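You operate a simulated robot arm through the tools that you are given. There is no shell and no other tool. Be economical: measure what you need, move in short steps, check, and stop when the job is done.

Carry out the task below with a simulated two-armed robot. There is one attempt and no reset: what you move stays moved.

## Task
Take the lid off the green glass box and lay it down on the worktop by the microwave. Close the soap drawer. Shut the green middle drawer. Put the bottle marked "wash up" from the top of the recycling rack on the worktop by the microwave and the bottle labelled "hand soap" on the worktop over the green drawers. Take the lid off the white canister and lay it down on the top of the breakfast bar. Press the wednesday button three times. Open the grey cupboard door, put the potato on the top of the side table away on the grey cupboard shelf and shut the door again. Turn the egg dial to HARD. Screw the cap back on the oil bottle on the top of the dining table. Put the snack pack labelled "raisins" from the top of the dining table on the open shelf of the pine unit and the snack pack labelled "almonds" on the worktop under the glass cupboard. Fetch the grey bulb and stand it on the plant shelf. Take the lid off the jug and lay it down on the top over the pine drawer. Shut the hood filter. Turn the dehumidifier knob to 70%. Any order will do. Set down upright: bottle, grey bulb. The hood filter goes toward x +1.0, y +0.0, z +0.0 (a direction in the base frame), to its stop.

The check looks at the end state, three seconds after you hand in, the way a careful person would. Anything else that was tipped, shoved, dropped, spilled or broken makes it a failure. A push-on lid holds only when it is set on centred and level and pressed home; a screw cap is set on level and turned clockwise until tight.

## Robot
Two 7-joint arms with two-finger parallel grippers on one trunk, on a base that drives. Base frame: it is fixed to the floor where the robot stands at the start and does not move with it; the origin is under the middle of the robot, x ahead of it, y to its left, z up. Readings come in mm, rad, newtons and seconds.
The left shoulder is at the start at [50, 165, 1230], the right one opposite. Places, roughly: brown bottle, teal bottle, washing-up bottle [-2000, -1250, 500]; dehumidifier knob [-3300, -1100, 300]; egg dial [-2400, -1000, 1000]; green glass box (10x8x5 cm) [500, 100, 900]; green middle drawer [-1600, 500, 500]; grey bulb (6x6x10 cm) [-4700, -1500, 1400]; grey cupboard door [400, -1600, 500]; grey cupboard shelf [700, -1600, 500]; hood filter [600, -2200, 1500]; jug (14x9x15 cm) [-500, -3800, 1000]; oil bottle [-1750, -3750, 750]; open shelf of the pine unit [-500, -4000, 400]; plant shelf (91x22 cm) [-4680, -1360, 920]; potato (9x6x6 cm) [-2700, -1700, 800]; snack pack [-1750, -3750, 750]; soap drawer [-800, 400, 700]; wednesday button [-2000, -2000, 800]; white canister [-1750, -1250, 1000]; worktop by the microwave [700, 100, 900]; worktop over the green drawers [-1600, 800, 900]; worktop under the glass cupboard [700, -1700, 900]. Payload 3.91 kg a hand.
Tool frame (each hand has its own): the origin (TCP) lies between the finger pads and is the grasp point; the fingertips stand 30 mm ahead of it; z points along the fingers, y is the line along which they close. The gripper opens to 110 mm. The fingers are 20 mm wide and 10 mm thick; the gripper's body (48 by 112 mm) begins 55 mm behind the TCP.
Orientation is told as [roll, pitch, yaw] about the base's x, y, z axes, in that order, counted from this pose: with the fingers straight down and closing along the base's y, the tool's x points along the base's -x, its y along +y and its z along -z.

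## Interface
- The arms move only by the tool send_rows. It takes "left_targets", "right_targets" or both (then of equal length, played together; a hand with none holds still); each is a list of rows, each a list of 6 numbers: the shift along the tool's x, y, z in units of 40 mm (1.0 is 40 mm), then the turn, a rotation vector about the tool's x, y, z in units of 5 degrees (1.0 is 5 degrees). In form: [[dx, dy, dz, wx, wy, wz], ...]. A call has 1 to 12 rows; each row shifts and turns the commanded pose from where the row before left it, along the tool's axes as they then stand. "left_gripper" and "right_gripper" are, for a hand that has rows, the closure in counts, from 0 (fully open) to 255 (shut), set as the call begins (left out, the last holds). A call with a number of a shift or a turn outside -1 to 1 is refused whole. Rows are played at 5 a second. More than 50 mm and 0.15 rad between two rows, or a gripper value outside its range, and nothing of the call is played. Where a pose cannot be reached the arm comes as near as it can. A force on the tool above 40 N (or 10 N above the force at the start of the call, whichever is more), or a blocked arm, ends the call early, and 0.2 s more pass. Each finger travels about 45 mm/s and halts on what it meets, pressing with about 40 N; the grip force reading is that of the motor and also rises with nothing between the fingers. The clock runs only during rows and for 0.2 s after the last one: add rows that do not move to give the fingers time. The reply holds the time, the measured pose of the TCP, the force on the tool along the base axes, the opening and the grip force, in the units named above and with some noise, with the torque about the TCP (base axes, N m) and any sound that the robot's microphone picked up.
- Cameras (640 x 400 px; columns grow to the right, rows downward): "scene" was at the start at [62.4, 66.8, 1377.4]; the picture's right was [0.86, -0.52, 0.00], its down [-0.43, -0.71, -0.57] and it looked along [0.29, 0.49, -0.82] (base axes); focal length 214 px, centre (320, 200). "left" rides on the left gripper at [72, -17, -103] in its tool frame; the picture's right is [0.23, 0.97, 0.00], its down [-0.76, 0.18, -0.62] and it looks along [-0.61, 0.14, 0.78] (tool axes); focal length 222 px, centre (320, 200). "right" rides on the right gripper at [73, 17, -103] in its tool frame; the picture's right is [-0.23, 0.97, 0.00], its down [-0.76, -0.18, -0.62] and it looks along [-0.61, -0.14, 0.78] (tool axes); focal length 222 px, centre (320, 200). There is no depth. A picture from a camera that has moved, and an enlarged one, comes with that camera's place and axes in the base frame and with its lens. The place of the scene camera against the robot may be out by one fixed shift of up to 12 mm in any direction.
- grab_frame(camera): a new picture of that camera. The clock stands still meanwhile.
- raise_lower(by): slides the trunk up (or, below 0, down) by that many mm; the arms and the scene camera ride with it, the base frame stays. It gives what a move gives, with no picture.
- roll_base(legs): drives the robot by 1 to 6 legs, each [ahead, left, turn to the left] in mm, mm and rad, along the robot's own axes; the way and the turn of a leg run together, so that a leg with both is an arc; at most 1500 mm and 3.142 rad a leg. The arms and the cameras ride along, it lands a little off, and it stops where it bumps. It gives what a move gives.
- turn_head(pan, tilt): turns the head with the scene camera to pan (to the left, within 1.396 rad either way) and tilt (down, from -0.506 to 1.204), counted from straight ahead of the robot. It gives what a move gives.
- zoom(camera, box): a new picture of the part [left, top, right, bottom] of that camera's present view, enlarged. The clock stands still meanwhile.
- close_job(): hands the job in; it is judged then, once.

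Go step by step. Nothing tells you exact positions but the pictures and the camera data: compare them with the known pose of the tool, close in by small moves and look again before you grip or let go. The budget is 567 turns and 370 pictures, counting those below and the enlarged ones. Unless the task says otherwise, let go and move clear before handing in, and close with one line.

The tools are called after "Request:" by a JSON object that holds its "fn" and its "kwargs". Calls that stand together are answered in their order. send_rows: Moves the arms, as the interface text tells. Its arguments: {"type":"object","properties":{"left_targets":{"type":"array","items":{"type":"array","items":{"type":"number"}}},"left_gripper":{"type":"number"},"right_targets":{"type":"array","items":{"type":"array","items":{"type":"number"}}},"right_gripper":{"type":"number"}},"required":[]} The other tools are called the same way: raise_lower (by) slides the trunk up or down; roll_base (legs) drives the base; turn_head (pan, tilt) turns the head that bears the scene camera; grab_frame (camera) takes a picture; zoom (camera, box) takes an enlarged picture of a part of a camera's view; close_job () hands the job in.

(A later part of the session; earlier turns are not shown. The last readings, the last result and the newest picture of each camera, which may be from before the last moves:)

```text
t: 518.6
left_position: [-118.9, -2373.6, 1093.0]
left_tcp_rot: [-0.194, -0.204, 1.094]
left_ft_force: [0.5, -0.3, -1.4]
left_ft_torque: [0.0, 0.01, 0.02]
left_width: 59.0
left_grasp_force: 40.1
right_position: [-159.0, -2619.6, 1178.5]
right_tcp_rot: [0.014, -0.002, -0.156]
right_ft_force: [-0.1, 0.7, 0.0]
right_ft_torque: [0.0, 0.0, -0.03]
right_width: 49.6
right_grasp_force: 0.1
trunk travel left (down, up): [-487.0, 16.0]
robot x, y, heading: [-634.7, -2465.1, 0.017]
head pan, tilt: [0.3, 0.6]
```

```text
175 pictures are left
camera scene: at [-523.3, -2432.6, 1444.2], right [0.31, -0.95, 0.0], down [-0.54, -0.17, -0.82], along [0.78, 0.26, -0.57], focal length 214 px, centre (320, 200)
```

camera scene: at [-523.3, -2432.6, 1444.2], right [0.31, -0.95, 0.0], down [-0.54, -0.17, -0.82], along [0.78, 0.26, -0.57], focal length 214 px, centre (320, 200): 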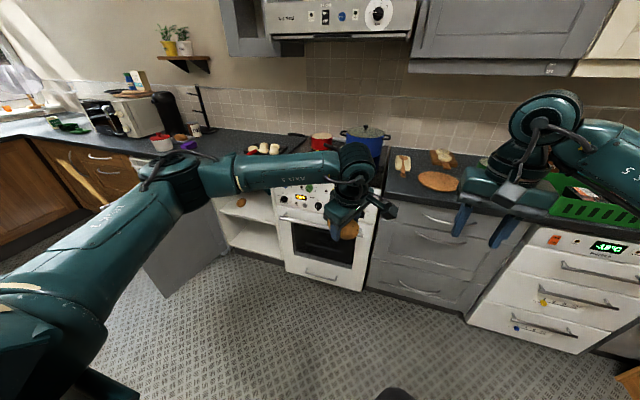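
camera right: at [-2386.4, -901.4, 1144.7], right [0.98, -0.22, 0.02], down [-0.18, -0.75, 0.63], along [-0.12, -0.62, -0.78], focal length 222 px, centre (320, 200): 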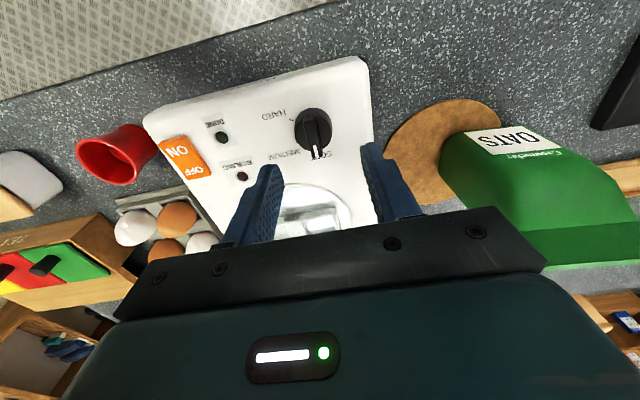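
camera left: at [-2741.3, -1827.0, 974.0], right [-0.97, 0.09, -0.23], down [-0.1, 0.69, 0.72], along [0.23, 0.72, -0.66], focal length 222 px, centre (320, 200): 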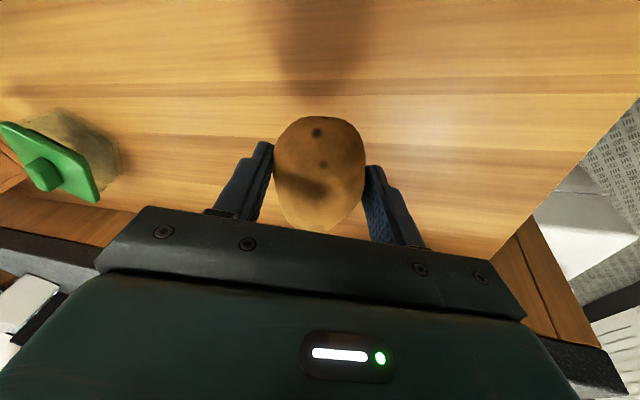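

Potato still held. I drive to face the cupboard from the right, lower the trunk and turn the hand forward.

Request:
{"fn": "roll_base", "kwargs": {"legs": [[170, 590, -0.015]]}}

Request:
{"fn": "send_rows", "kwargs": {"left_targets": [[0, 0, 0, 1, 0, 0], [0, 0, 0, 1, 0, 0], [0, 0, 0, 0, 0, 1], [0, 0, 0, 0, 0, 1], [0, 0, 0, 0, 0, 1], [0, 0, 0, 0, 0, 1], [0, 0, 0, 0, 0, 1], [0, 0, 0, 0, 0, 1], [0, 0, 0, 0, 0, 1], [0, 0, 0, 0, 0, 1], [0, 0, 0, 0, 0, 1], [0, 0, 0, 0, 0, 1]]}}

Request:
{"fn": "send_rows", "kwargs": {"left_targets": [[0, 0, 0, 0, 0, 1], [0, 0, 0, 0, 0, 1], [0, 0.5, 0, 0, -1, 0], [0, 0.5, 0, 0, -1, 0], [0, 0.5, 0, 0, -1, 0], [0, 0.5, 0, 0, -1, 0], [0, 0.5, 0, 0, -1, 0], [0, 0, 0, 0, -1, 0], [0, 0, 0, 0, -1, 0], [0, 0, 0, 0, 0, 0]]}}

Request:
{"fn": "raise_lower", "kwargs": {"by": -400}}

Request:
{"fn": "grab_frame", "kwargs": {"camera": "scene"}}

```text
t: 522.1
left_position: [47.2, -1782.5, 1092.7]
left_tcp_rot: [-0.193, -0.201, 1.073]
left_ft_force: [-0.5, 0.2, -2.0]
left_ft_torque: [-0.02, 0.02, 0.03]
left_width: 58.6
left_grasp_force: 39.8
right_position: [2.9, -2028.2, 1178.8]
right_tcp_rot: [0.013, 0.0, -0.176]
right_ft_force: [0.5, 0.1, -0.3]
right_ft_torque: [-0.05, -0.01, -0.02]
right_width: 49.7
right_grasp_force: 0.0
trunk travel left (down, up): [-487.0, 16.0]
robot x, y, heading: [-475.5, -1869.0, -0.01]
head pan, tilt: [0.3, 0.6]
```

```text
t: 524.7
left_position: [46.5, -1783.1, 1093.4]
left_tcp_rot: [-0.078, -0.41, 0.178]
left_ft_force: [-0.6, 0.5, -2.7]
left_ft_torque: [0.04, 0.05, 0.0]
left_width: 58.9
left_grasp_force: 39.9
right_position: [2.6, -2028.2, 1178.5]
right_tcp_rot: [0.014, 0.001, -0.173]
right_ft_force: [-0.1, 0.4, 0.6]
right_ft_torque: [0.02, -0.01, -0.02]
right_width: 49.5
right_grasp_force: 0.0
trunk travel left (down, up): [-487.0, 16.0]
robot x, y, heading: [-470.2, -1863.1, -0.003]
head pan, tilt: [0.3, 0.6]
```

```text
t: 526.9
left_position: [47.8, -1682.2, 1091.8]
left_tcp_rot: [-0.007, -1.031, -0.006]
left_ft_force: [-0.2, 0.1, -2.4]
left_ft_torque: [0.0, 0.05, 0.0]
left_width: 58.5
left_grasp_force: 40.5
right_position: [2.9, -2028.4, 1178.4]
right_tcp_rot: [0.015, -0.002, -0.174]
right_ft_force: [0.3, -0.7, -0.9]
right_ft_torque: [-0.01, 0.0, 0.0]
right_width: 49.5
right_grasp_force: 0.1
trunk travel left (down, up): [-487.0, 16.0]
robot x, y, heading: [-466.6, -1864.1, -0.006]
head pan, tilt: [0.3, 0.6]
```

```text
t: 530.8
left_position: [48.4, -1682.3, 692.4]
left_tcp_rot: [-0.005, -1.03, -0.007]
left_ft_force: [-1.5, 0.9, -2.5]
left_ft_torque: [0.03, 0.04, 0.01]
left_width: 58.8
left_grasp_force: 40.2
right_position: [1.7, -2028.5, 780.3]
right_tcp_rot: [0.014, 0.002, -0.173]
right_ft_force: [0.9, 0.2, 0.0]
right_ft_torque: [-0.01, -0.01, -0.02]
right_width: 49.7
right_grasp_force: 0.0
trunk travel left (down, up): [-87.0, 416.0]
robot x, y, heading: [-468.2, -1866.1, -0.007]
head pan, tilt: [0.3, 0.6]
```

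```text
174 pictures are left
camera scene: at [-358.6, -1833.4, 1044.2], right [0.29, -0.96, 0.0], down [-0.54, -0.16, -0.82], along [0.79, 0.24, -0.57], focal length 214 px, centre (320, 200)
```

scene: 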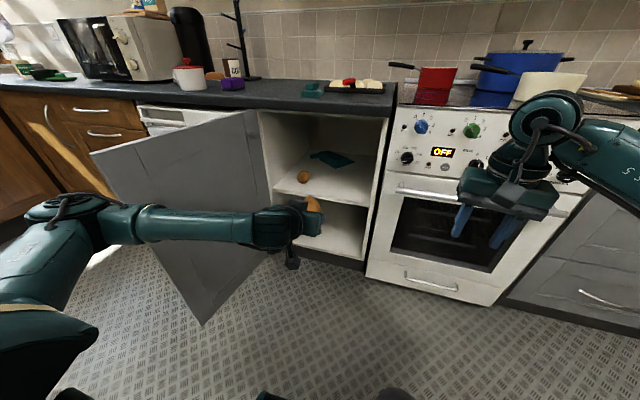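

Shelf at z≈520, opening y -1811…-1357. I extend the arm first (elbow in), then drive forward.

Request:
{"fn": "send_rows", "kwargs": {"left_targets": [[-0.25, -0.15, 0.82, 0, 0, 0], [-0.25, -0.15, 0.82, 0, 0, 0], [-0.25, -0.15, 0.82, 0, 0, 0], [-0.25, -0.15, 0.82, 0, 0, 0], [-0.25, -0.15, 0.82, 0, 0, 0], [-0.25, -0.15, 0.82, 0, 0, 0], [0, 0, 0, 0, 0, 0]]}}

Request:
{"fn": "roll_base", "kwargs": {"legs": [[120, 0, 0]]}}

Request:
{"fn": "grab_frame", "kwargs": {"camera": "scene"}}

Request:
{"fn": "grab_frame", "kwargs": {"camera": "left"}}

```text
t: 532.4
left_position: [248.8, -1721.0, 642.8]
left_tcp_rot: [-0.008, -1.027, -0.008]
left_ft_force: [0.1, -0.6, -1.6]
left_ft_torque: [0.02, 0.04, -0.01]
left_width: 58.5
left_grasp_force: 39.6
right_position: [2.2, -2027.1, 778.7]
right_tcp_rot: [0.012, 0.0, -0.173]
right_ft_force: [0.2, 0.5, -0.7]
right_ft_torque: [0.0, 0.0, 0.0]
right_width: 49.6
right_grasp_force: 0.0
trunk travel left (down, up): [-87.0, 416.0]
robot x, y, heading: [-470.0, -1863.2, -0.004]
head pan, tilt: [0.3, 0.6]
```

```text
t: 533.6
left_position: [366.6, -1719.5, 642.8]
left_tcp_rot: [-0.006, -1.027, -0.003]
left_ft_force: [-0.8, -0.7, -2.1]
left_ft_torque: [-0.02, 0.03, -0.04]
left_width: 58.8
left_grasp_force: 39.9
right_position: [122.3, -2026.9, 780.1]
right_tcp_rot: [0.015, -0.002, -0.172]
right_ft_force: [0.5, 0.2, -0.5]
right_ft_torque: [-0.04, -0.02, 0.01]
right_width: 49.5
right_grasp_force: 0.1
trunk travel left (down, up): [-87.0, 416.0]
robot x, y, heading: [-345.8, -1863.9, 0.003]
head pan, tilt: [0.3, 0.6]
```

```text
173 pictures are left
camera scene: at [-238.6, -1833.4, 1044.1], right [0.29, -0.96, 0.0], down [-0.54, -0.17, -0.82], along [0.79, 0.24, -0.57], focal length 214 px, centre (320, 200)
```

scene: 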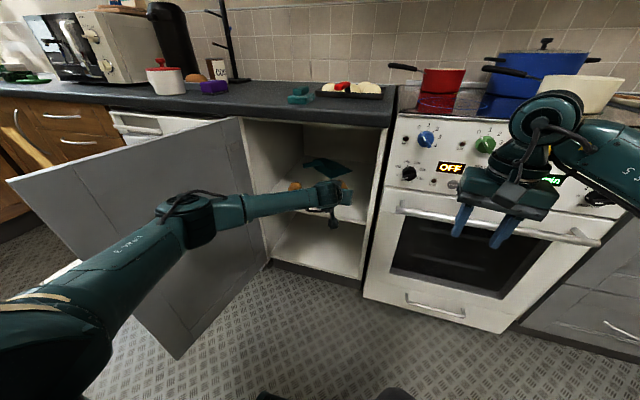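

```text
172 pictures are left
camera left: at [238.7, -1735.3, 633.3], right [-0.11, 0.97, -0.2], down [-0.14, 0.18, 0.97], along [0.98, 0.13, 0.12], focal length 222 px, centre (320, 200)
```

left: 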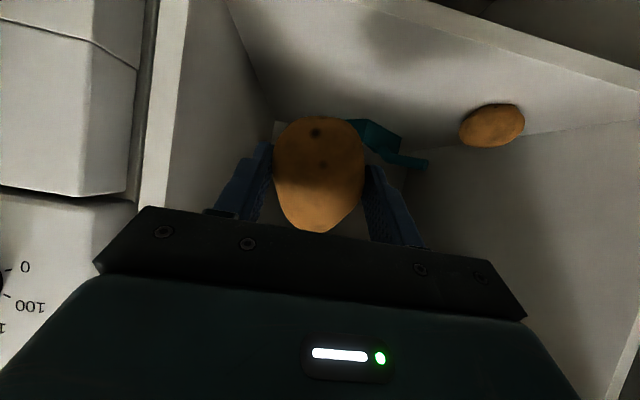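

In the opening, clear on both sides. I shift 20 mm left, move 120 mm in, then lower.

Request:
{"fn": "send_rows", "kwargs": {"left_targets": [[0, 0.5, 0, 0, 0, 0], [0, 0, 0, 0, 0, 0]]}}

Request:
{"fn": "roll_base", "kwargs": {"legs": [[125, 0, 0]]}}

Request:
{"fn": "send_rows", "kwargs": {"left_targets": [[0.43, 0, 0.25, 0, 0, 0], [0.43, 0, 0.25, 0, 0, 0], [0, 0, 0, 0, 0, 0]]}}

Request:
{"fn": "grab_frame", "kwargs": {"camera": "left"}}

Request:
{"fn": "grab_frame", "kwargs": {"camera": "scene"}}

```text
t: 534.2
left_position: [367.4, -1700.6, 641.8]
left_tcp_rot: [-0.006, -1.028, -0.004]
left_ft_force: [0.1, 0.3, -1.9]
left_ft_torque: [-0.01, 0.04, -0.02]
left_width: 58.6
left_grasp_force: 39.5
right_position: [123.4, -2026.5, 778.1]
right_tcp_rot: [0.016, -0.002, -0.17]
right_ft_force: [-0.1, 0.2, 0.1]
right_ft_torque: [0.01, -0.02, 0.02]
right_width: 49.6
right_grasp_force: 0.1
trunk travel left (down, up): [-87.0, 416.0]
robot x, y, heading: [-345.5, -1863.9, 0.001]
head pan, tilt: [0.3, 0.6]
```

```text
t: 535.5
left_position: [491.0, -1699.2, 640.9]
left_tcp_rot: [-0.007, -1.028, -0.002]
left_ft_force: [0.0, -1.2, -2.2]
left_ft_torque: [-0.01, 0.0, -0.03]
left_width: 58.6
left_grasp_force: 40.1
right_position: [246.8, -2026.6, 779.8]
right_tcp_rot: [0.013, -0.003, -0.171]
right_ft_force: [0.1, 0.3, -0.5]
right_ft_torque: [0.03, -0.01, -0.01]
right_width: 49.6
right_grasp_force: 0.1
trunk travel left (down, up): [-87.0, 416.0]
robot x, y, heading: [-224.0, -1868.8, -0.0]
head pan, tilt: [0.3, 0.6]
```

```text
t: 536.3
left_position: [489.6, -1698.5, 602.4]
left_tcp_rot: [-0.007, -1.027, -0.003]
left_ft_force: [0.1, -0.2, -0.9]
left_ft_torque: [-0.01, 0.03, -0.01]
left_width: 58.5
left_grasp_force: 40.2
right_position: [248.6, -2026.5, 779.0]
right_tcp_rot: [0.013, -0.001, -0.169]
right_ft_force: [-0.2, -0.1, -0.3]
right_ft_torque: [-0.01, -0.03, 0.04]
right_width: 49.5
right_grasp_force: 0.0
trunk travel left (down, up): [-87.0, 416.0]
robot x, y, heading: [-224.2, -1867.8, -0.002]
head pan, tilt: [0.3, 0.6]
```

```text
171 pictures are left
camera left: at [360.9, -1715.6, 593.2], right [-0.11, 0.97, -0.2], down [-0.14, 0.18, 0.97], along [0.98, 0.13, 0.12], focal length 222 px, centre (320, 200)
```

left: 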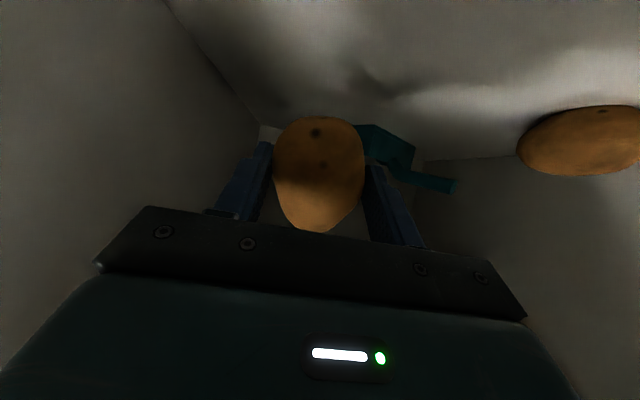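

```text
170 pictures are left
camera scene: at [-114.6, -1833.5, 1044.1], right [0.29, -0.96, 0.0], down [-0.54, -0.17, -0.82], along [0.79, 0.24, -0.57], focal length 214 px, centre (320, 200)
```

scene: 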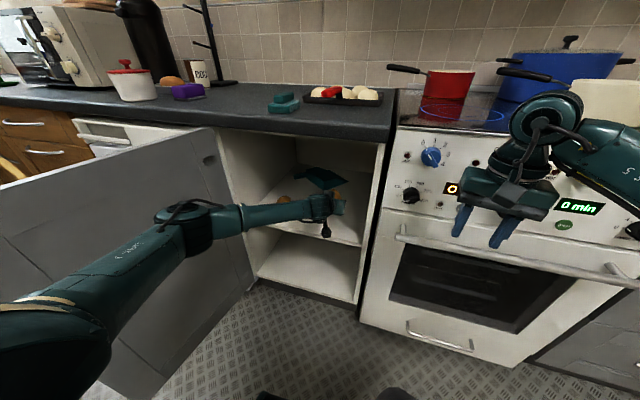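

Lower gently until it touches the shelf.

Request:
{"fn": "send_rows", "kwargs": {"left_targets": [[0.13, 0, 0.077, 0, 0, 0], [0.13, 0, 0.077, 0, 0, 0], [0.13, 0, 0.077, 0, 0, 0], [0.13, 0, 0.077, 0, 0, 0], [0.13, 0, 0.077, 0, 0, 0], [0.13, 0, 0.077, 0, 0, 0], [0.13, 0, 0.077, 0, 0, 0]]}}

```text
t: 537.9
left_position: [491.7, -1699.3, 559.6]
left_tcp_rot: [-0.005, -1.027, -0.003]
left_ft_force: [-0.6, -0.3, -2.0]
left_ft_torque: [0.03, 0.03, 0.0]
left_width: 58.7
left_grasp_force: 39.5
right_position: [247.0, -2027.1, 779.2]
right_tcp_rot: [0.015, 0.0, -0.171]
right_ft_force: [0.1, 0.6, 0.4]
right_ft_torque: [-0.02, -0.02, 0.0]
right_width: 49.8
right_grasp_force: 0.0
trunk travel left (down, up): [-87.0, 416.0]
robot x, y, heading: [-224.1, -1865.0, -0.004]
head pan, tilt: [0.3, 0.6]
```

Request:
{"fn": "send_rows", "kwargs": {"left_targets": [[0.09, 0, 0.052, 0, 0, 0], [0.09, 0, 0.052, 0, 0, 0], [0.09, 0, 0.052, 0, 0, 0], [0.09, 0, 0.052, 0, 0, 0], [0.09, 0, 0.052, 0, 0, 0], [0.09, 0, 0.052, 0, 0, 0]]}}

Request:
{"fn": "zoom", "kwargs": {"camera": "scene", "box": [210, 120, 390, 280]}}

```text
t: 539.3
left_position: [492.3, -1700.6, 541.6]
left_tcp_rot: [-0.005, -1.04, -0.003]
left_ft_force: [-0.3, -0.4, 21.6]
left_ft_torque: [-0.13, 0.11, -0.02]
left_width: 58.5
left_grasp_force: 39.9
right_position: [245.3, -2026.2, 781.9]
right_tcp_rot: [0.016, -0.004, -0.169]
right_ft_force: [0.6, -0.3, -0.6]
right_ft_torque: [0.0, -0.01, 0.0]
right_width: 49.4
right_grasp_force: 0.1
trunk travel left (down, up): [-87.0, 416.0]
robot x, y, heading: [-224.4, -1863.7, -0.0]
head pan, tilt: [0.3, 0.6]
```

```text
2.50 times, centred on (300, 200) of scene
camera zoom: at [-116.7, -1834.0, 1044.9], right [0.29, -0.96, 0.0], down [-0.54, -0.17, -0.83], along [0.79, 0.24, -0.56], focal length 536 px, centre (370, 200)
```

zoom: 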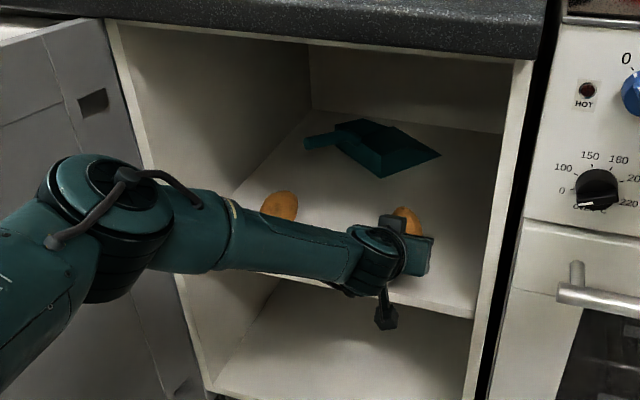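

Potato rests on the shelf. I ease off, open, and back out straight.

Request:
{"fn": "send_rows", "kwargs": {"left_targets": [[-0.06, 0, -0.035, 0, 0, 0], [0, 0, 0, 0, 0, 0]]}}

Request:
{"fn": "send_rows", "kwargs": {"left_targets": [[0, 0, 0, 0, 0, 0], [0, 0, 0, 0, 0, 0], [0, 0, 0, 0, 0, 0], [0, 0, 0, 0, 0, 0]], "left_gripper": 40}}

Request:
{"fn": "grab_frame", "kwargs": {"camera": "left"}}

```text
t: 539.9
left_position: [491.1, -1700.7, 541.5]
left_tcp_rot: [-0.002, -1.035, -0.004]
left_ft_force: [8.0, -0.1, 17.6]
left_ft_torque: [-0.12, -0.24, 0.07]
left_width: 58.5
left_grasp_force: 39.7
right_position: [246.3, -2027.1, 780.0]
right_tcp_rot: [0.015, -0.004, -0.172]
right_ft_force: [-0.2, 0.2, 0.1]
right_ft_torque: [0.0, -0.02, 0.0]
right_width: 49.6
right_grasp_force: 0.2
trunk travel left (down, up): [-87.0, 416.0]
robot x, y, heading: [-222.7, -1862.3, -0.003]
head pan, tilt: [0.3, 0.6]
```

```text
t: 540.9
left_position: [490.0, -1700.4, 537.3]
left_tcp_rot: [-0.004, -1.029, -0.004]
left_ft_force: [0.7, 0.5, 0.4]
left_ft_torque: [0.0, -0.03, -0.02]
left_width: 92.7
left_grasp_force: 0.0
right_position: [246.8, -2028.3, 779.3]
right_tcp_rot: [0.013, -0.002, -0.171]
right_ft_force: [-0.2, 0.6, 1.2]
right_ft_torque: [-0.04, -0.01, -0.02]
right_width: 49.4
right_grasp_force: 0.0
trunk travel left (down, up): [-87.0, 416.0]
robot x, y, heading: [-225.0, -1865.5, 0.002]
head pan, tilt: [0.3, 0.6]
```

```text
168 pictures are left
camera left: at [361.3, -1716.6, 528.6], right [-0.11, 0.97, -0.2], down [-0.14, 0.18, 0.97], along [0.98, 0.13, 0.12], focal length 222 px, centre (320, 200)
```

left: 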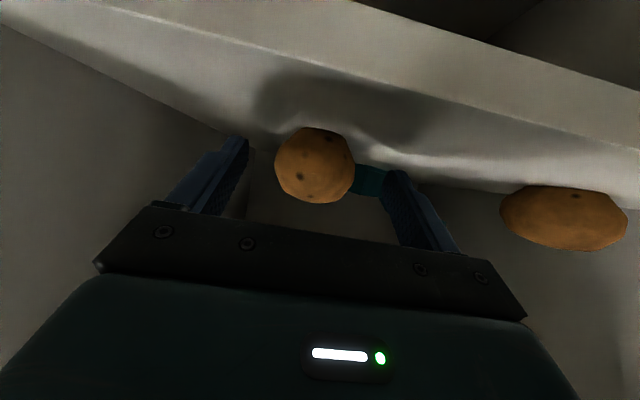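

Potato rests free. I drive straight back.

Request:
{"fn": "roll_base", "kwargs": {"legs": [[-260, 0, 0]]}}

Request:
{"fn": "zoom", "kwargs": {"camera": "scene", "box": [180, 100, 400, 290]}}

```text
t: 542.7
left_position: [231.2, -1700.9, 537.0]
left_tcp_rot: [-0.005, -1.027, -0.004]
left_ft_force: [0.0, -0.7, -0.3]
left_ft_torque: [-0.01, 0.03, -0.03]
left_width: 92.7
left_grasp_force: 0.1
right_position: [-13.9, -2027.1, 779.8]
right_tcp_rot: [0.015, -0.002, -0.172]
right_ft_force: [-1.0, -0.5, 0.0]
right_ft_torque: [0.01, 0.02, 0.0]
right_width: 49.6
right_grasp_force: 0.1
trunk travel left (down, up): [-87.0, 416.0]
robot x, y, heading: [-485.7, -1865.1, -0.006]
head pan, tilt: [0.3, 0.6]
```

```text
2.11 times, centred on (290, 195) of scene
camera zoom: at [-374.9, -1833.3, 1044.2], right [0.29, -0.96, 0.0], down [-0.54, -0.17, -0.83], along [0.79, 0.24, -0.56], focal length 452 px, centre (383, 210)
```

zoom: 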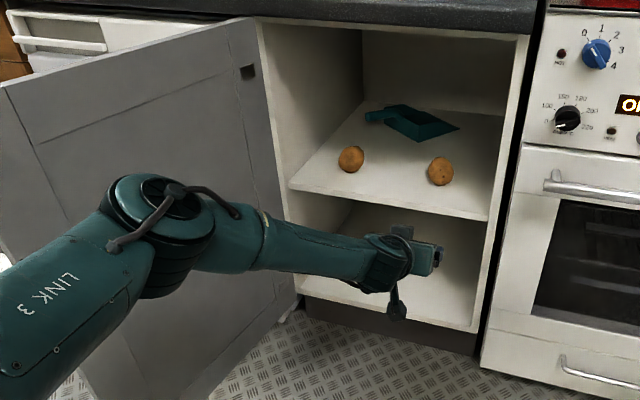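

Potato is on the shelf. To shut the door I take the closed left hand round to its outer (north) side, low, and sweep it right.

Request:
{"fn": "roll_base", "kwargs": {"legs": [[-430, 0, 0], [0, 440, 0]]}}

Request:
{"fn": "raise_lower", "kwargs": {"by": -70}}

Request:
{"fn": "send_rows", "kwargs": {"left_targets": [[0, 0, 0, 0, 0, 0], [0, 0, 0, 0, 0, 0], [0, 0, 0, 0, 0, 0], [0, 0, 0, 0, 0, 0], [0, 0, 0, 0, 0, 0]], "left_gripper": 255}}

Request:
{"fn": "roll_base", "kwargs": {"legs": [[230, 0, 0]]}}

Request:
{"fn": "grab_frame", "kwargs": {"camera": "scene"}}

```text
t: 547.6
left_position: [-190.8, -1265.4, 538.2]
left_tcp_rot: [-0.005, -1.029, -0.006]
left_ft_force: [0.4, 0.3, -0.4]
left_ft_torque: [-0.02, 0.0, -0.02]
left_width: 92.6
left_grasp_force: 0.1
right_position: [-434.5, -1590.7, 779.6]
right_tcp_rot: [0.013, -0.002, -0.173]
right_ft_force: [0.1, 0.1, -0.9]
right_ft_torque: [-0.02, -0.02, 0.01]
right_width: 49.5
right_grasp_force: 0.1
trunk travel left (down, up): [-87.0, 416.0]
robot x, y, heading: [-905.8, -1426.7, -0.004]
head pan, tilt: [0.3, 0.6]
```

```text
t: 548.7
left_position: [-190.2, -1264.9, 466.1]
left_tcp_rot: [-0.006, -1.028, -0.009]
left_ft_force: [0.1, 0.5, 0.8]
left_ft_torque: [0.02, -0.01, 0.04]
left_width: 92.5
left_grasp_force: 0.0
right_position: [-435.0, -1590.5, 709.6]
right_tcp_rot: [0.014, -0.003, -0.175]
right_ft_force: [-1.1, -0.2, -0.6]
right_ft_torque: [-0.02, -0.01, 0.02]
right_width: 49.6
right_grasp_force: 0.1
trunk travel left (down, up): [-17.0, 486.0]
robot x, y, heading: [-905.1, -1428.0, -0.005]
head pan, tilt: [0.3, 0.6]
```

```text
t: 549.9
left_position: [-191.1, -1266.0, 467.3]
left_tcp_rot: [-0.005, -1.029, -0.006]
left_ft_force: [0.5, 0.6, 0.1]
left_ft_torque: [-0.03, -0.01, 0.02]
left_width: 0.2
left_grasp_force: 13.1
right_position: [-434.4, -1590.8, 710.1]
right_tcp_rot: [0.013, 0.0, -0.174]
right_ft_force: [-0.1, 0.1, 0.2]
right_ft_torque: [-0.03, 0.02, -0.03]
right_width: 49.7
right_grasp_force: 0.1
trunk travel left (down, up): [-17.0, 486.0]
robot x, y, heading: [-904.3, -1427.5, -0.006]
head pan, tilt: [0.3, 0.6]
```

```text
t: 551.0
left_position: [-125.4, -1265.9, 468.1]
left_tcp_rot: [-0.011, -1.022, -0.001]
left_ft_force: [-34.3, 4.2, 23.6]
left_ft_torque: [-0.2, -0.47, -0.16]
left_width: 0.2
left_grasp_force: 37.1
right_position: [-364.3, -1589.3, 708.9]
right_tcp_rot: [0.015, 0.0, -0.171]
right_ft_force: [0.2, 0.7, 0.1]
right_ft_torque: [0.0, 0.03, -0.01]
right_width: 49.8
right_grasp_force: 0.1
trunk travel left (down, up): [-17.0, 486.0]
robot x, y, heading: [-834.9, -1428.0, 0.004]
head pan, tilt: [0.3, 0.6]
stopped in leg 1: the force on the tool passed its limit (the readings are from after the stop); the commanded pose is now the measured one
```

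```text
166 pictures are left
camera scene: at [-727.4, -1396.4, 974.3], right [0.3, -0.95, 0.0], down [-0.54, -0.17, -0.83], along [0.79, 0.25, -0.56], focal length 214 px, centre (320, 200)
```

scene: 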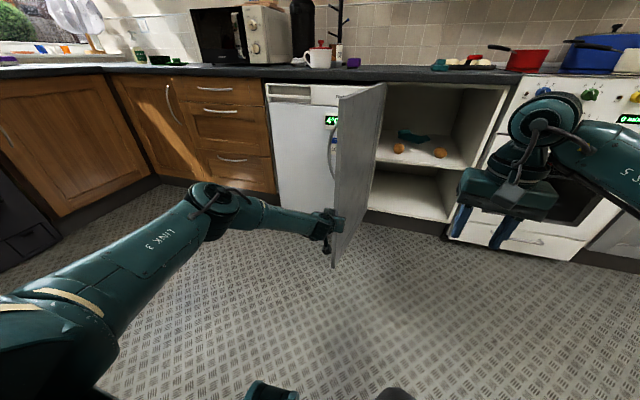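

The door stands slightly past 90°, its tip right here at y≈-1266. I back off, go further left, then forward and sweep right.

Request:
{"fn": "roll_base", "kwargs": {"legs": [[-50, 0, 0], [0, 130, 0], [190, 0, 0]]}}

Request:
{"fn": "grab_frame", "kwargs": {"camera": "scene"}}

```text
t: 554.0
left_position: [14.5, -1131.4, 463.2]
left_tcp_rot: [-0.01, -1.017, -0.001]
left_ft_force: [-0.5, 0.7, 0.2]
left_ft_torque: [0.0, 0.0, 0.01]
left_width: 0.0
left_grasp_force: 38.0
right_position: [-222.5, -1454.8, 707.9]
right_tcp_rot: [0.012, 0.002, -0.169]
right_ft_force: [-0.2, 0.3, 0.0]
right_ft_torque: [0.0, 0.04, -0.01]
right_width: 49.7
right_grasp_force: 0.0
trunk travel left (down, up): [-17.0, 486.0]
robot x, y, heading: [-693.1, -1292.6, 0.001]
head pan, tilt: [0.3, 0.6]
```

```text
165 pictures are left
camera scene: at [-584.4, -1264.4, 974.2], right [0.3, -0.95, 0.0], down [-0.54, -0.17, -0.83], along [0.79, 0.25, -0.56], focal length 214 px, centre (320, 200)
```

scene: 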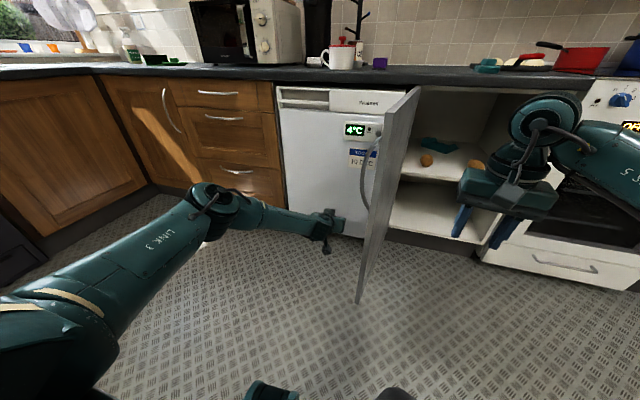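

Hand is outside the door. I slide the base right to swing the door.

Request:
{"fn": "roll_base", "kwargs": {"legs": [[0, -280, 0]]}}

Request:
{"fn": "grab_frame", "kwargs": {"camera": "scene"}}

```text
t: 555.9
left_position: [15.2, -1414.3, 462.4]
left_tcp_rot: [-0.009, -1.015, 0.0]
left_ft_force: [0.1, -0.9, 0.0]
left_ft_torque: [-0.02, 0.02, 0.01]
left_width: 0.0
left_grasp_force: 37.2
right_position: [-219.1, -1739.1, 708.3]
right_tcp_rot: [0.012, 0.002, -0.167]
right_ft_force: [-0.2, -0.5, 0.1]
right_ft_torque: [0.0, -0.03, -0.02]
right_width: 49.6
right_grasp_force: 0.1
trunk travel left (down, up): [-17.0, 486.0]
robot x, y, heading: [-692.6, -1580.1, 0.006]
head pan, tilt: [0.3, 0.6]
```

```text
164 pictures are left
camera scene: at [-583.2, -1548.2, 974.2], right [0.3, -0.95, 0.0], down [-0.54, -0.17, -0.83], along [0.79, 0.25, -0.56], focal length 214 px, centre (320, 200)
```

scene: 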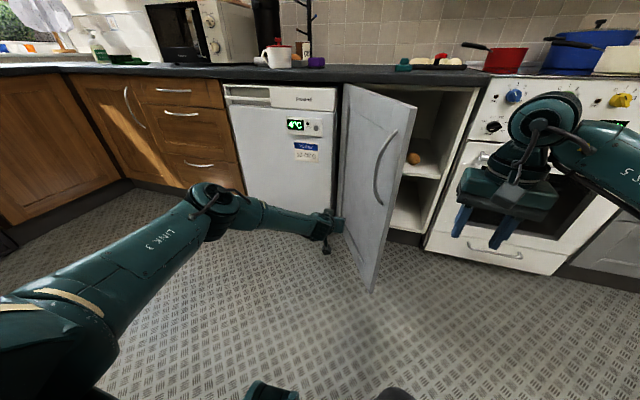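

The door is swinging shut. I continue diagonally forward-right.

Request:
{"fn": "roll_base", "kwargs": {"legs": [[120, -160, 0], [150, -60, 0]]}}

Request:
{"fn": "grab_frame", "kwargs": {"camera": "scene"}}

```text
t: 558.6
left_position: [287.9, -1630.1, 462.7]
left_tcp_rot: [-0.009, -1.014, 0.005]
left_ft_force: [-0.3, 0.1, -0.2]
left_ft_torque: [-0.03, -0.01, 0.02]
left_width: 0.0
left_grasp_force: 37.5
right_position: [54.0, -1956.3, 706.8]
right_tcp_rot: [0.011, 0.001, -0.163]
right_ft_force: [-0.2, 0.7, -0.3]
right_ft_torque: [0.01, 0.04, 0.02]
right_width: 49.7
right_grasp_force: 0.1
trunk travel left (down, up): [-17.0, 486.0]
robot x, y, heading: [-417.5, -1797.4, 0.007]
head pan, tilt: [0.3, 0.6]
```

```text
163 pictures are left
camera scene: at [-309.8, -1766.7, 974.2], right [0.3, -0.95, 0.0], down [-0.54, -0.17, -0.83], along [0.79, 0.25, -0.56], focal length 214 px, centre (320, 200)
```

scene: 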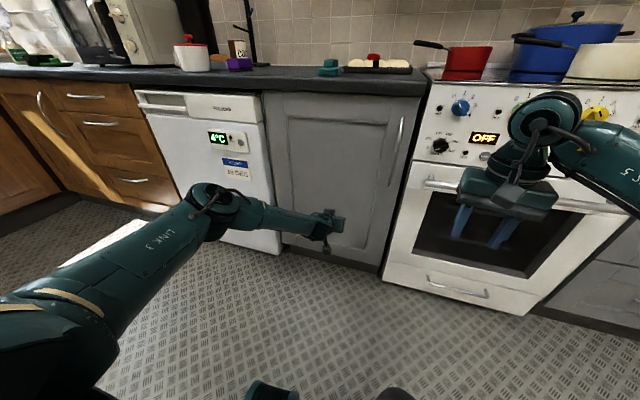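

Almost shut. I push near its free edge until firm.

Request:
{"fn": "roll_base", "kwargs": {"legs": [[0, -90, 0]]}}

Request:
{"fn": "send_rows", "kwargs": {"left_targets": [[-0.2, 0, 0.34, 0, 0, 0], [-0.2, 0, 0.34, 0, 0, 0], [-0.2, 0, 0.34, 0, 0, 0], [-0.2, 0, 0.34, 0, 0, 0], [-0.2, 0, 0.34, 0, 0, 0], [-0.2, 0, 0.34, 0, 0, 0], [-0.2, 0, 0.34, 0, 0, 0]]}}

Request:
{"fn": "zoom", "kwargs": {"camera": "scene", "box": [220, 60, 440, 280]}}

```text
t: 559.7
left_position: [289.2, -1720.5, 463.3]
left_tcp_rot: [-0.01, -1.015, 0.006]
left_ft_force: [0.4, -0.6, -0.6]
left_ft_torque: [0.0, 0.0, 0.0]
left_width: 0.0
left_grasp_force: 37.2
right_position: [54.5, -2045.7, 707.6]
right_tcp_rot: [0.013, 0.001, -0.161]
right_ft_force: [-0.3, 0.5, 0.1]
right_ft_torque: [0.01, 0.01, -0.02]
right_width: 49.6
right_grasp_force: 0.0
trunk travel left (down, up): [-17.0, 486.0]
robot x, y, heading: [-419.9, -1887.5, 0.013]
head pan, tilt: [0.3, 0.6]
```

```text
t: 561.3
left_position: [354.1, -1707.1, 466.1]
left_tcp_rot: [-0.009, -1.017, 0.006]
left_ft_force: [-1.4, 0.3, 0.1]
left_ft_torque: [-0.02, -0.03, -0.02]
left_width: 0.0
left_grasp_force: 37.8
left hand out of reach, approached as far as the arm can: row 4, 5, 6, 7
right_position: [55.4, -2045.2, 707.1]
right_tcp_rot: [0.012, 0.001, -0.162]
right_ft_force: [0.4, -0.3, -0.4]
right_ft_torque: [0.0, -0.01, 0.0]
right_width: 49.6
right_grasp_force: 0.1
trunk travel left (down, up): [-17.0, 486.0]
robot x, y, heading: [-416.7, -1888.2, 0.009]
head pan, tilt: [0.3, 0.6]
```

```text
1.82 times, centred on (330, 170) of scene
camera zoom: at [-308.9, -1857.3, 974.2], right [0.31, -0.95, 0.0], down [-0.54, -0.17, -0.83], along [0.79, 0.25, -0.56], focal length 390 px, centre (302, 254)
```

zoom: 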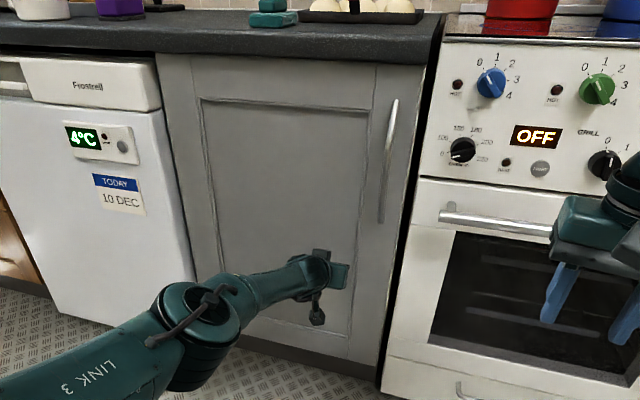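

I drive forward slightly to complete the push.

Request:
{"fn": "roll_base", "kwargs": {"legs": [[70, 0, 0]]}}

Request:
{"fn": "zoom", "kwargs": {"camera": "scene", "box": [220, 60, 440, 280]}}

```text
t: 562.1
left_position: [364.6, -1708.3, 460.3]
left_tcp_rot: [-0.009, -1.004, 0.012]
left_ft_force: [-15.6, -0.6, 6.6]
left_ft_torque: [0.0, 0.0, -0.04]
left_width: 0.1
left_grasp_force: 37.7
right_position: [68.7, -2045.9, 706.6]
right_tcp_rot: [0.012, 0.004, -0.159]
right_ft_force: [0.5, -0.2, 0.0]
right_ft_torque: [-0.01, 0.0, -0.04]
right_width: 49.7
right_grasp_force: 0.1
trunk travel left (down, up): [-17.0, 486.0]
robot x, y, heading: [-407.1, -1890.6, 0.011]
head pan, tilt: [0.3, 0.6]
stopped in leg 1: the force on the tool passed its limit (the readings are from after the stop); the commanded pose is now the measured one
```

```text
1.82 times, centred on (330, 170) of scene
camera zoom: at [-295.7, -1856.9, 974.0], right [0.31, -0.95, 0.0], down [-0.54, -0.17, -0.83], along [0.79, 0.25, -0.56], focal length 390 px, centre (302, 254)
```

zoom: 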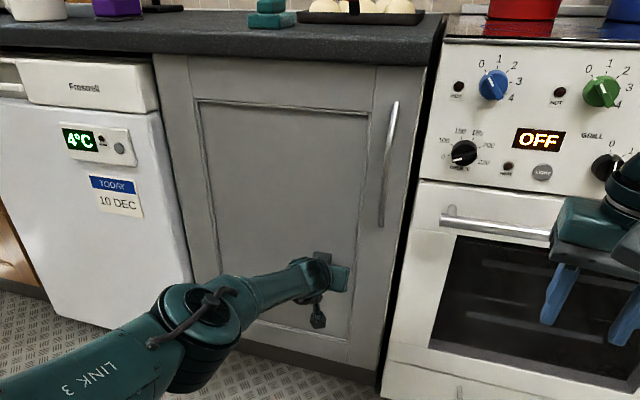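

The cupboard is shut. I back away, retract the left arm, raise the trunk, and head for the dining table area.

Request:
{"fn": "roll_base", "kwargs": {"legs": [[-350, 0, 0]]}}

Request:
{"fn": "raise_lower", "kwargs": {"by": 400}}

Request:
{"fn": "send_rows", "kwargs": {"left_targets": [[0, 0.2, -0.9, 0, 0.5, 0], [0, 0.2, -0.9, 0, 0.5, 0], [0, 0.2, -0.9, 0, 0.5, 0], [0, 0.2, -0.9, 0, 1, 0], [0.2, 0.2, -0.8, 0, 1, 0], [0.2, 0.2, -0.8, 0, 1, 0], [0.2, 0, -0.6, 0, 1, 0], [0.2, 0, -0.6, 0, 1, 0], [0.2, 0, -0.6, 0, 1, 0], [0, 0, 0, 0, 1, 0], [0, 0, 0, 0, 1, 0], [0, 0, 0, 0, 0.8, 0]], "left_gripper": 0}}

Request:
{"fn": "roll_base", "kwargs": {"legs": [[-150, -450, 0], [0, 0, -1.571], [0, -400, 0]]}}

Request:
{"fn": "turn_head", "kwargs": {"pan": 0.0, "tilt": 0.5}}

Request:
{"fn": "grab_frame", "kwargs": {"camera": "scene"}}

```text
t: 564.3
left_position: [20.5, -1711.3, 459.5]
left_tcp_rot: [-0.011, -1.002, 0.014]
left_ft_force: [0.2, 0.4, 0.4]
left_ft_torque: [-0.02, 0.02, -0.01]
left_width: 0.2
left_grasp_force: 37.4
right_position: [-274.7, -2049.1, 706.8]
right_tcp_rot: [0.01, 0.006, -0.156]
right_ft_force: [-0.6, -0.1, 0.8]
right_ft_torque: [0.01, 0.01, -0.01]
right_width: 49.8
right_grasp_force: 0.1
trunk travel left (down, up): [-17.0, 486.0]
robot x, y, heading: [-748.8, -1896.5, 0.018]
head pan, tilt: [0.3, 0.6]
```

```text
t: 568.2
left_position: [20.8, -1710.6, 860.0]
left_tcp_rot: [-0.01, -1.001, 0.015]
left_ft_force: [0.5, 0.2, -0.5]
left_ft_torque: [0.03, 0.0, -0.01]
left_width: 0.0
left_grasp_force: 37.5
right_position: [-274.3, -2049.4, 1107.0]
right_tcp_rot: [0.01, 0.004, -0.157]
right_ft_force: [-0.7, 0.1, 0.6]
right_ft_torque: [-0.01, 0.03, 0.04]
right_width: 49.6
right_grasp_force: 0.1
trunk travel left (down, up): [-417.0, 86.0]
robot x, y, heading: [-746.2, -1895.4, 0.019]
head pan, tilt: [0.3, 0.6]
```

```text
t: 570.8
left_position: [-207.7, -1663.7, 1030.8]
left_tcp_rot: [-0.005, -0.1, 0.006]
left_ft_force: [0.3, -0.5, -0.4]
left_ft_torque: [-0.01, 0.01, 0.01]
left_width: 109.8
left_grasp_force: 0.0
right_position: [-274.8, -2049.3, 1106.2]
right_tcp_rot: [0.01, 0.005, -0.158]
right_ft_force: [-0.1, 0.0, 0.0]
right_ft_torque: [0.0, -0.02, 0.0]
right_width: 49.6
right_grasp_force: 0.1
trunk travel left (down, up): [-417.0, 86.0]
robot x, y, heading: [-748.3, -1894.4, 0.008]
head pan, tilt: [0.3, 0.6]
```

```text
t: 579.5
left_position: [-1039.2, -2904.5, 1032.9]
left_tcp_rot: [-0.006, -0.102, -1.531]
left_ft_force: [-0.1, 0.2, 0.3]
left_ft_torque: [0.04, -0.01, -0.02]
left_width: 110.2
left_grasp_force: 0.0
right_position: [-1426.8, -2848.6, 1106.4]
right_tcp_rot: [0.013, 0.006, -1.694]
right_ft_force: [0.4, -0.4, -0.3]
right_ft_torque: [0.0, 0.03, 0.0]
right_width: 49.8
right_grasp_force: 0.2
trunk travel left (down, up): [-417.0, 86.0]
robot x, y, heading: [-1294.6, -2370.5, -1.524]
head pan, tilt: [0.3, 0.6]
```

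```text
t: 580.3
left_position: [-1039.2, -2904.5, 1032.5]
left_tcp_rot: [-0.005, -0.103, -1.529]
left_ft_force: [0.1, 0.2, 0.1]
left_ft_torque: [-0.03, -0.02, -0.01]
left_width: 110.0
left_grasp_force: 0.0
right_position: [-1425.9, -2849.9, 1106.4]
right_tcp_rot: [0.011, 0.006, -1.696]
right_ft_force: [-0.5, 0.3, 0.3]
right_ft_torque: [0.03, 0.01, -0.02]
right_width: 49.3
right_grasp_force: 0.0
trunk travel left (down, up): [-417.0, 86.0]
robot x, y, heading: [-1291.4, -2369.1, -1.521]
head pan, tilt: [0.0, 0.499]
```

```text
160 pictures are left
camera scene: at [-1286.3, -2485.7, 1383.2], right [-1.0, -0.05, 0.0], down [-0.02, 0.48, -0.88], along [0.04, -0.88, -0.48], focal length 214 px, centre (320, 200)
```

scene: 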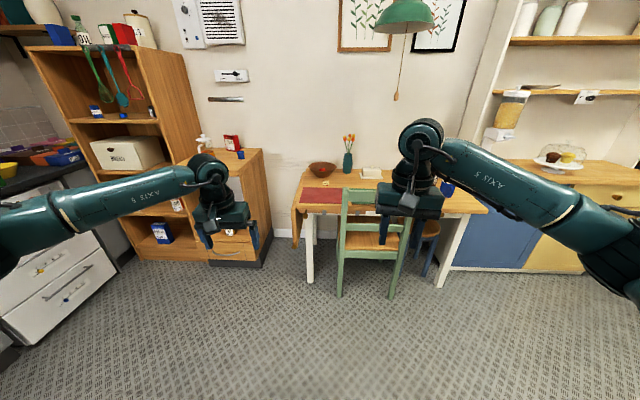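

I see the dining table (with a chair in front), bowl, vase, book, and the pine unit to its left. I zoom in on both.

Request:
{"fn": "zoom", "kwargs": {"camera": "scene", "box": [280, 120, 500, 250]}}

Request:
{"fn": "zoom", "kwargs": {"camera": "scene", "box": [90, 100, 290, 280]}}

```text
2.91 times, centred on (390, 185) of scene
camera zoom: at [-1286.3, -2485.7, 1383.2], right [-1.0, -0.05, 0.0], down [-0.02, 0.48, -0.88], along [0.04, -0.88, -0.48], focal length 624 px, centre (116, 244)
```

zoom: 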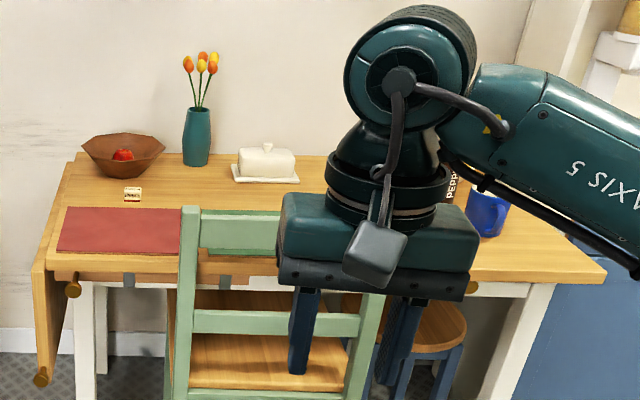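

```text
2.22 times, centred on (190, 190) of scene
camera zoom: at [-1286.3, -2485.7, 1383.2], right [-1.0, -0.05, 0.0], down [-0.02, 0.48, -0.88], along [0.04, -0.88, -0.48], focal length 477 px, centre (609, 222)
```

zoom: 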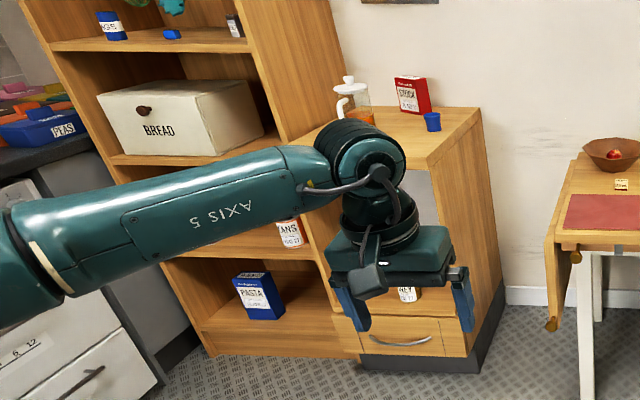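

The jug with a white lid stands on the pine unit's lower top beside a red box; on the table a small pack is visible, other things are hidden by my arm. I shift right for a better view of the table.

Request:
{"fn": "roll_base", "kwargs": {"legs": [[250, -750, -0.05]]}}

Request:
{"fn": "turn_head", "kwargs": {"pan": 0.1, "tilt": 0.5}}

Request:
{"fn": "grab_frame", "kwargs": {"camera": "scene"}}

Request:
{"fn": "zoom", "kwargs": {"camera": "scene", "box": [180, 130, 420, 280]}}

```text
t: 584.6
left_position: [-1825.7, -3181.9, 1032.0]
left_tcp_rot: [-0.006, -0.103, -1.58]
left_ft_force: [-1.2, -0.1, -0.6]
left_ft_torque: [-0.02, -0.05, 0.01]
left_width: 110.0
left_grasp_force: 0.1
right_position: [-2209.4, -3108.9, 1106.5]
right_tcp_rot: [0.013, 0.004, -1.742]
right_ft_force: [-1.0, 1.1, 0.4]
right_ft_torque: [0.0, 0.0, -0.06]
right_width: 49.6
right_grasp_force: 0.1
trunk travel left (down, up): [-417.0, 86.0]
robot x, y, heading: [-2051.4, -2638.6, -1.575]
head pan, tilt: [0.0, 0.499]
```

```text
t: 585.2
left_position: [-1825.4, -3181.2, 1032.5]
left_tcp_rot: [-0.004, -0.103, -1.58]
left_ft_force: [0.3, -0.1, -0.3]
left_ft_torque: [-0.01, -0.01, 0.02]
left_width: 109.7
left_grasp_force: 0.1
right_position: [-2210.6, -3108.6, 1105.8]
right_tcp_rot: [0.01, 0.003, -1.745]
right_ft_force: [0.3, -0.6, 0.6]
right_ft_torque: [0.04, 0.01, 0.02]
right_width: 49.7
right_grasp_force: 0.0
trunk travel left (down, up): [-417.0, 86.0]
robot x, y, heading: [-2049.0, -2636.4, -1.566]
head pan, tilt: [0.099, 0.499]
```

```text
157 pictures are left
camera scene: at [-2043.1, -2751.3, 1383.3], right [-1.0, -0.1, 0.0], down [-0.05, 0.48, -0.88], along [0.09, -0.87, -0.48], focal length 214 px, centre (320, 200)
```

scene: 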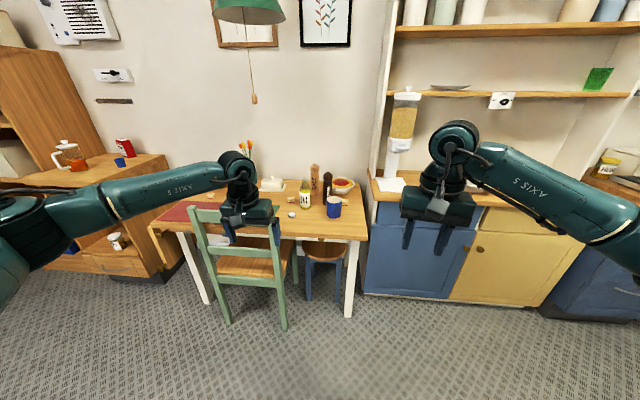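

```text
2.67 times, centred on (300, 205) of scene
camera zoom: at [-2043.1, -2751.3, 1383.3], right [-1.0, -0.1, 0.0], down [-0.05, 0.48, -0.88], along [0.09, -0.87, -0.48], focal length 572 px, centre (373, 187)
```

zoom: 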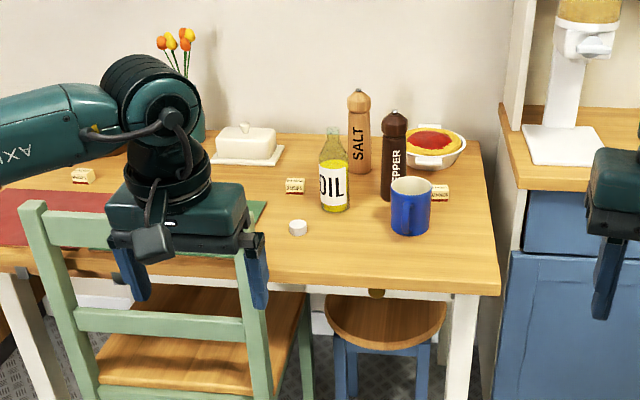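

Now I see: OIL bottle (≈-1855,-3781, top z≈940), its white cap on the table (≈-1793,-3695), and three small packs. I raise the trunk a bit and move in beside the chair.

Request:
{"fn": "raise_lower", "kwargs": {"by": 80}}

Request:
{"fn": "roll_base", "kwargs": {"legs": [[0, 50, -0.005], [480, 0, 0]]}}

Request:
{"fn": "turn_head", "kwargs": {"pan": 0.2, "tilt": 0.8}}

Request:
{"fn": "grab_frame", "kwargs": {"camera": "scene"}}

Request:
{"fn": "grab_frame", "kwargs": {"camera": "left"}}

```text
t: 586.4
left_position: [-1825.1, -3180.5, 1111.5]
left_tcp_rot: [-0.004, -0.104, -1.578]
left_ft_force: [0.6, -0.8, 0.0]
left_ft_torque: [0.0, -0.01, -0.02]
left_width: 110.1
left_grasp_force: 0.0
right_position: [-2210.0, -3107.7, 1186.5]
right_tcp_rot: [0.011, 0.005, -1.743]
right_ft_force: [-0.2, -0.4, 1.2]
right_ft_torque: [0.0, 0.03, -0.01]
right_width: 49.5
right_grasp_force: 0.1
trunk travel left (down, up): [-497.0, 6.0]
robot x, y, heading: [-2049.1, -2636.7, -1.571]
head pan, tilt: [0.099, 0.499]
```

```text
t: 589.8
left_position: [-1788.4, -3667.4, 1112.5]
left_tcp_rot: [-0.007, -0.104, -1.592]
left_ft_force: [0.6, -0.1, -0.3]
left_ft_torque: [0.01, 0.0, 0.01]
left_width: 110.0
left_grasp_force: 0.2
right_position: [-2171.3, -3588.6, 1186.1]
right_tcp_rot: [0.012, 0.005, -1.758]
right_ft_force: [-0.4, -0.4, -0.3]
right_ft_torque: [0.01, 0.03, 0.01]
right_width: 49.6
right_grasp_force: 0.0
trunk travel left (down, up): [-497.0, 6.0]
robot x, y, heading: [-2003.0, -3118.0, -1.586]
head pan, tilt: [0.099, 0.499]
```

```text
t: 590.6
left_position: [-1788.6, -3667.5, 1112.9]
left_tcp_rot: [-0.005, -0.103, -1.594]
left_ft_force: [-0.4, 0.0, 0.3]
left_ft_torque: [0.01, 0.03, -0.01]
left_width: 110.2
left_grasp_force: 0.1
right_position: [-2171.9, -3590.2, 1185.7]
right_tcp_rot: [0.01, 0.006, -1.757]
right_ft_force: [-0.4, 0.0, 0.0]
right_ft_torque: [-0.02, 0.03, 0.01]
right_width: 49.8
right_grasp_force: 0.0
trunk travel left (down, up): [-497.0, 6.0]
robot x, y, heading: [-2000.9, -3119.9, -1.585]
head pan, tilt: [0.201, 0.799]
```

```text
155 pictures are left
camera scene: at [-1992.9, -3222.6, 1437.4], right [-0.98, -0.18, 0.0], down [-0.13, 0.7, -0.7], along [0.13, -0.69, -0.72], focal length 214 px, centre (320, 200)
```

scene: 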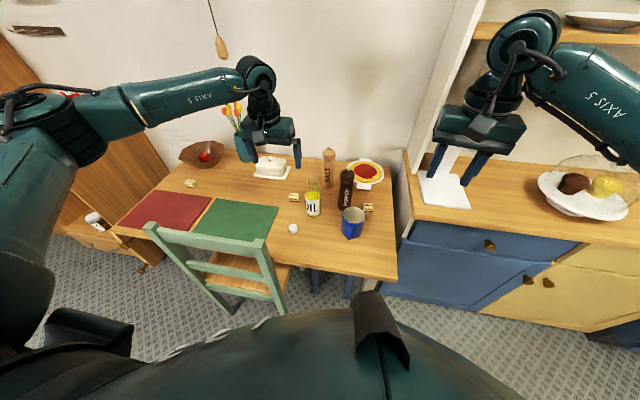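

```text
154 pictures are left
camera left: at [-1805.9, -3584.9, 1208.3], right [0.98, 0.2, -0.03], down [0.17, -0.7, 0.7], along [0.12, -0.69, -0.72], focal length 222 px, centre (320, 200)
```

left: 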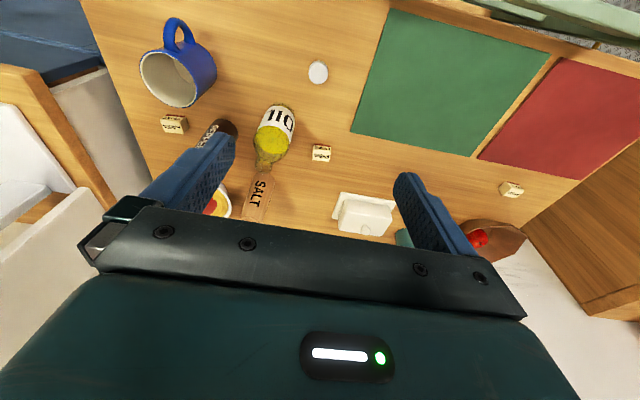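

Good view from the left wrist. I zoom to read the packs.

Request:
{"fn": "zoom", "kwargs": {"camera": "left", "box": [140, 50, 360, 180]}}

Request:
{"fn": "zoom", "kwargs": {"camera": "left", "box": [300, 130, 340, 170]}}

Request:
{"fn": "zoom", "kwargs": {"camera": "left", "box": [490, 170, 530, 210]}}

```text
2.91 times, centred on (250, 115) of left
camera zoom: at [-1805.9, -3584.9, 1208.3], right [0.98, 0.2, -0.03], down [0.17, -0.7, 0.7], along [0.12, -0.69, -0.72], focal length 646 px, centre (524, 447)
```

zoom: 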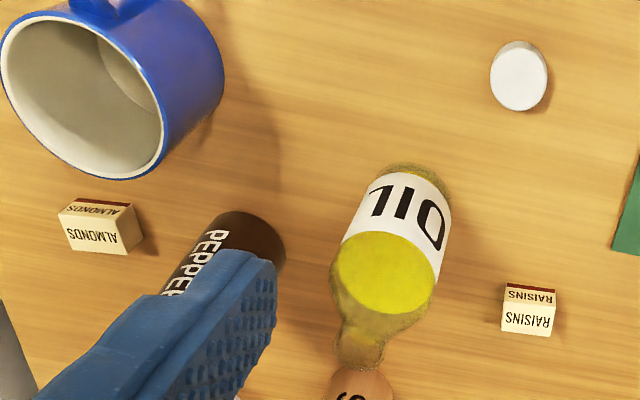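

```text
10.00 times, centred on (320, 150) of left
camera zoom: at [-1805.9, -3584.9, 1208.3], right [0.98, 0.2, -0.03], down [0.17, -0.7, 0.7], along [0.12, -0.69, -0.72], focal length 2221 px, centre (320, 700)
```

zoom: 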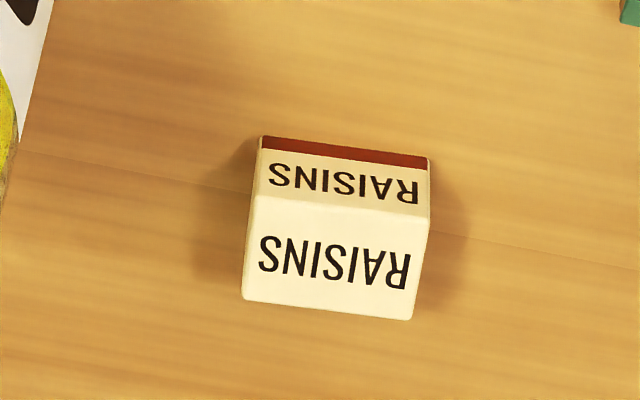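

```text
10.00 times, centred on (510, 190) of left
camera zoom: at [-1805.9, -3584.9, 1208.3], right [0.98, 0.2, -0.03], down [0.17, -0.7, 0.7], along [0.12, -0.69, -0.72], focal length 2221 px, centre (-1580, 300)
```

zoom: 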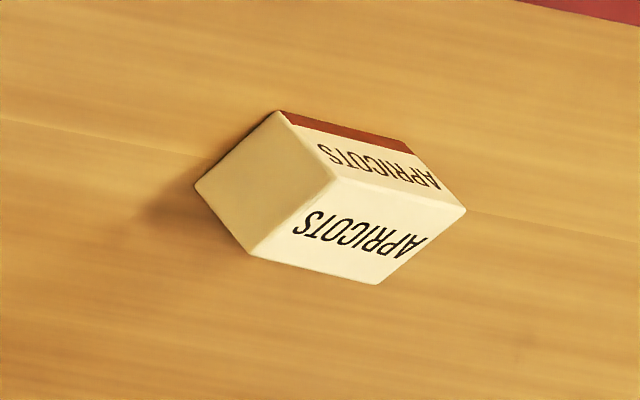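

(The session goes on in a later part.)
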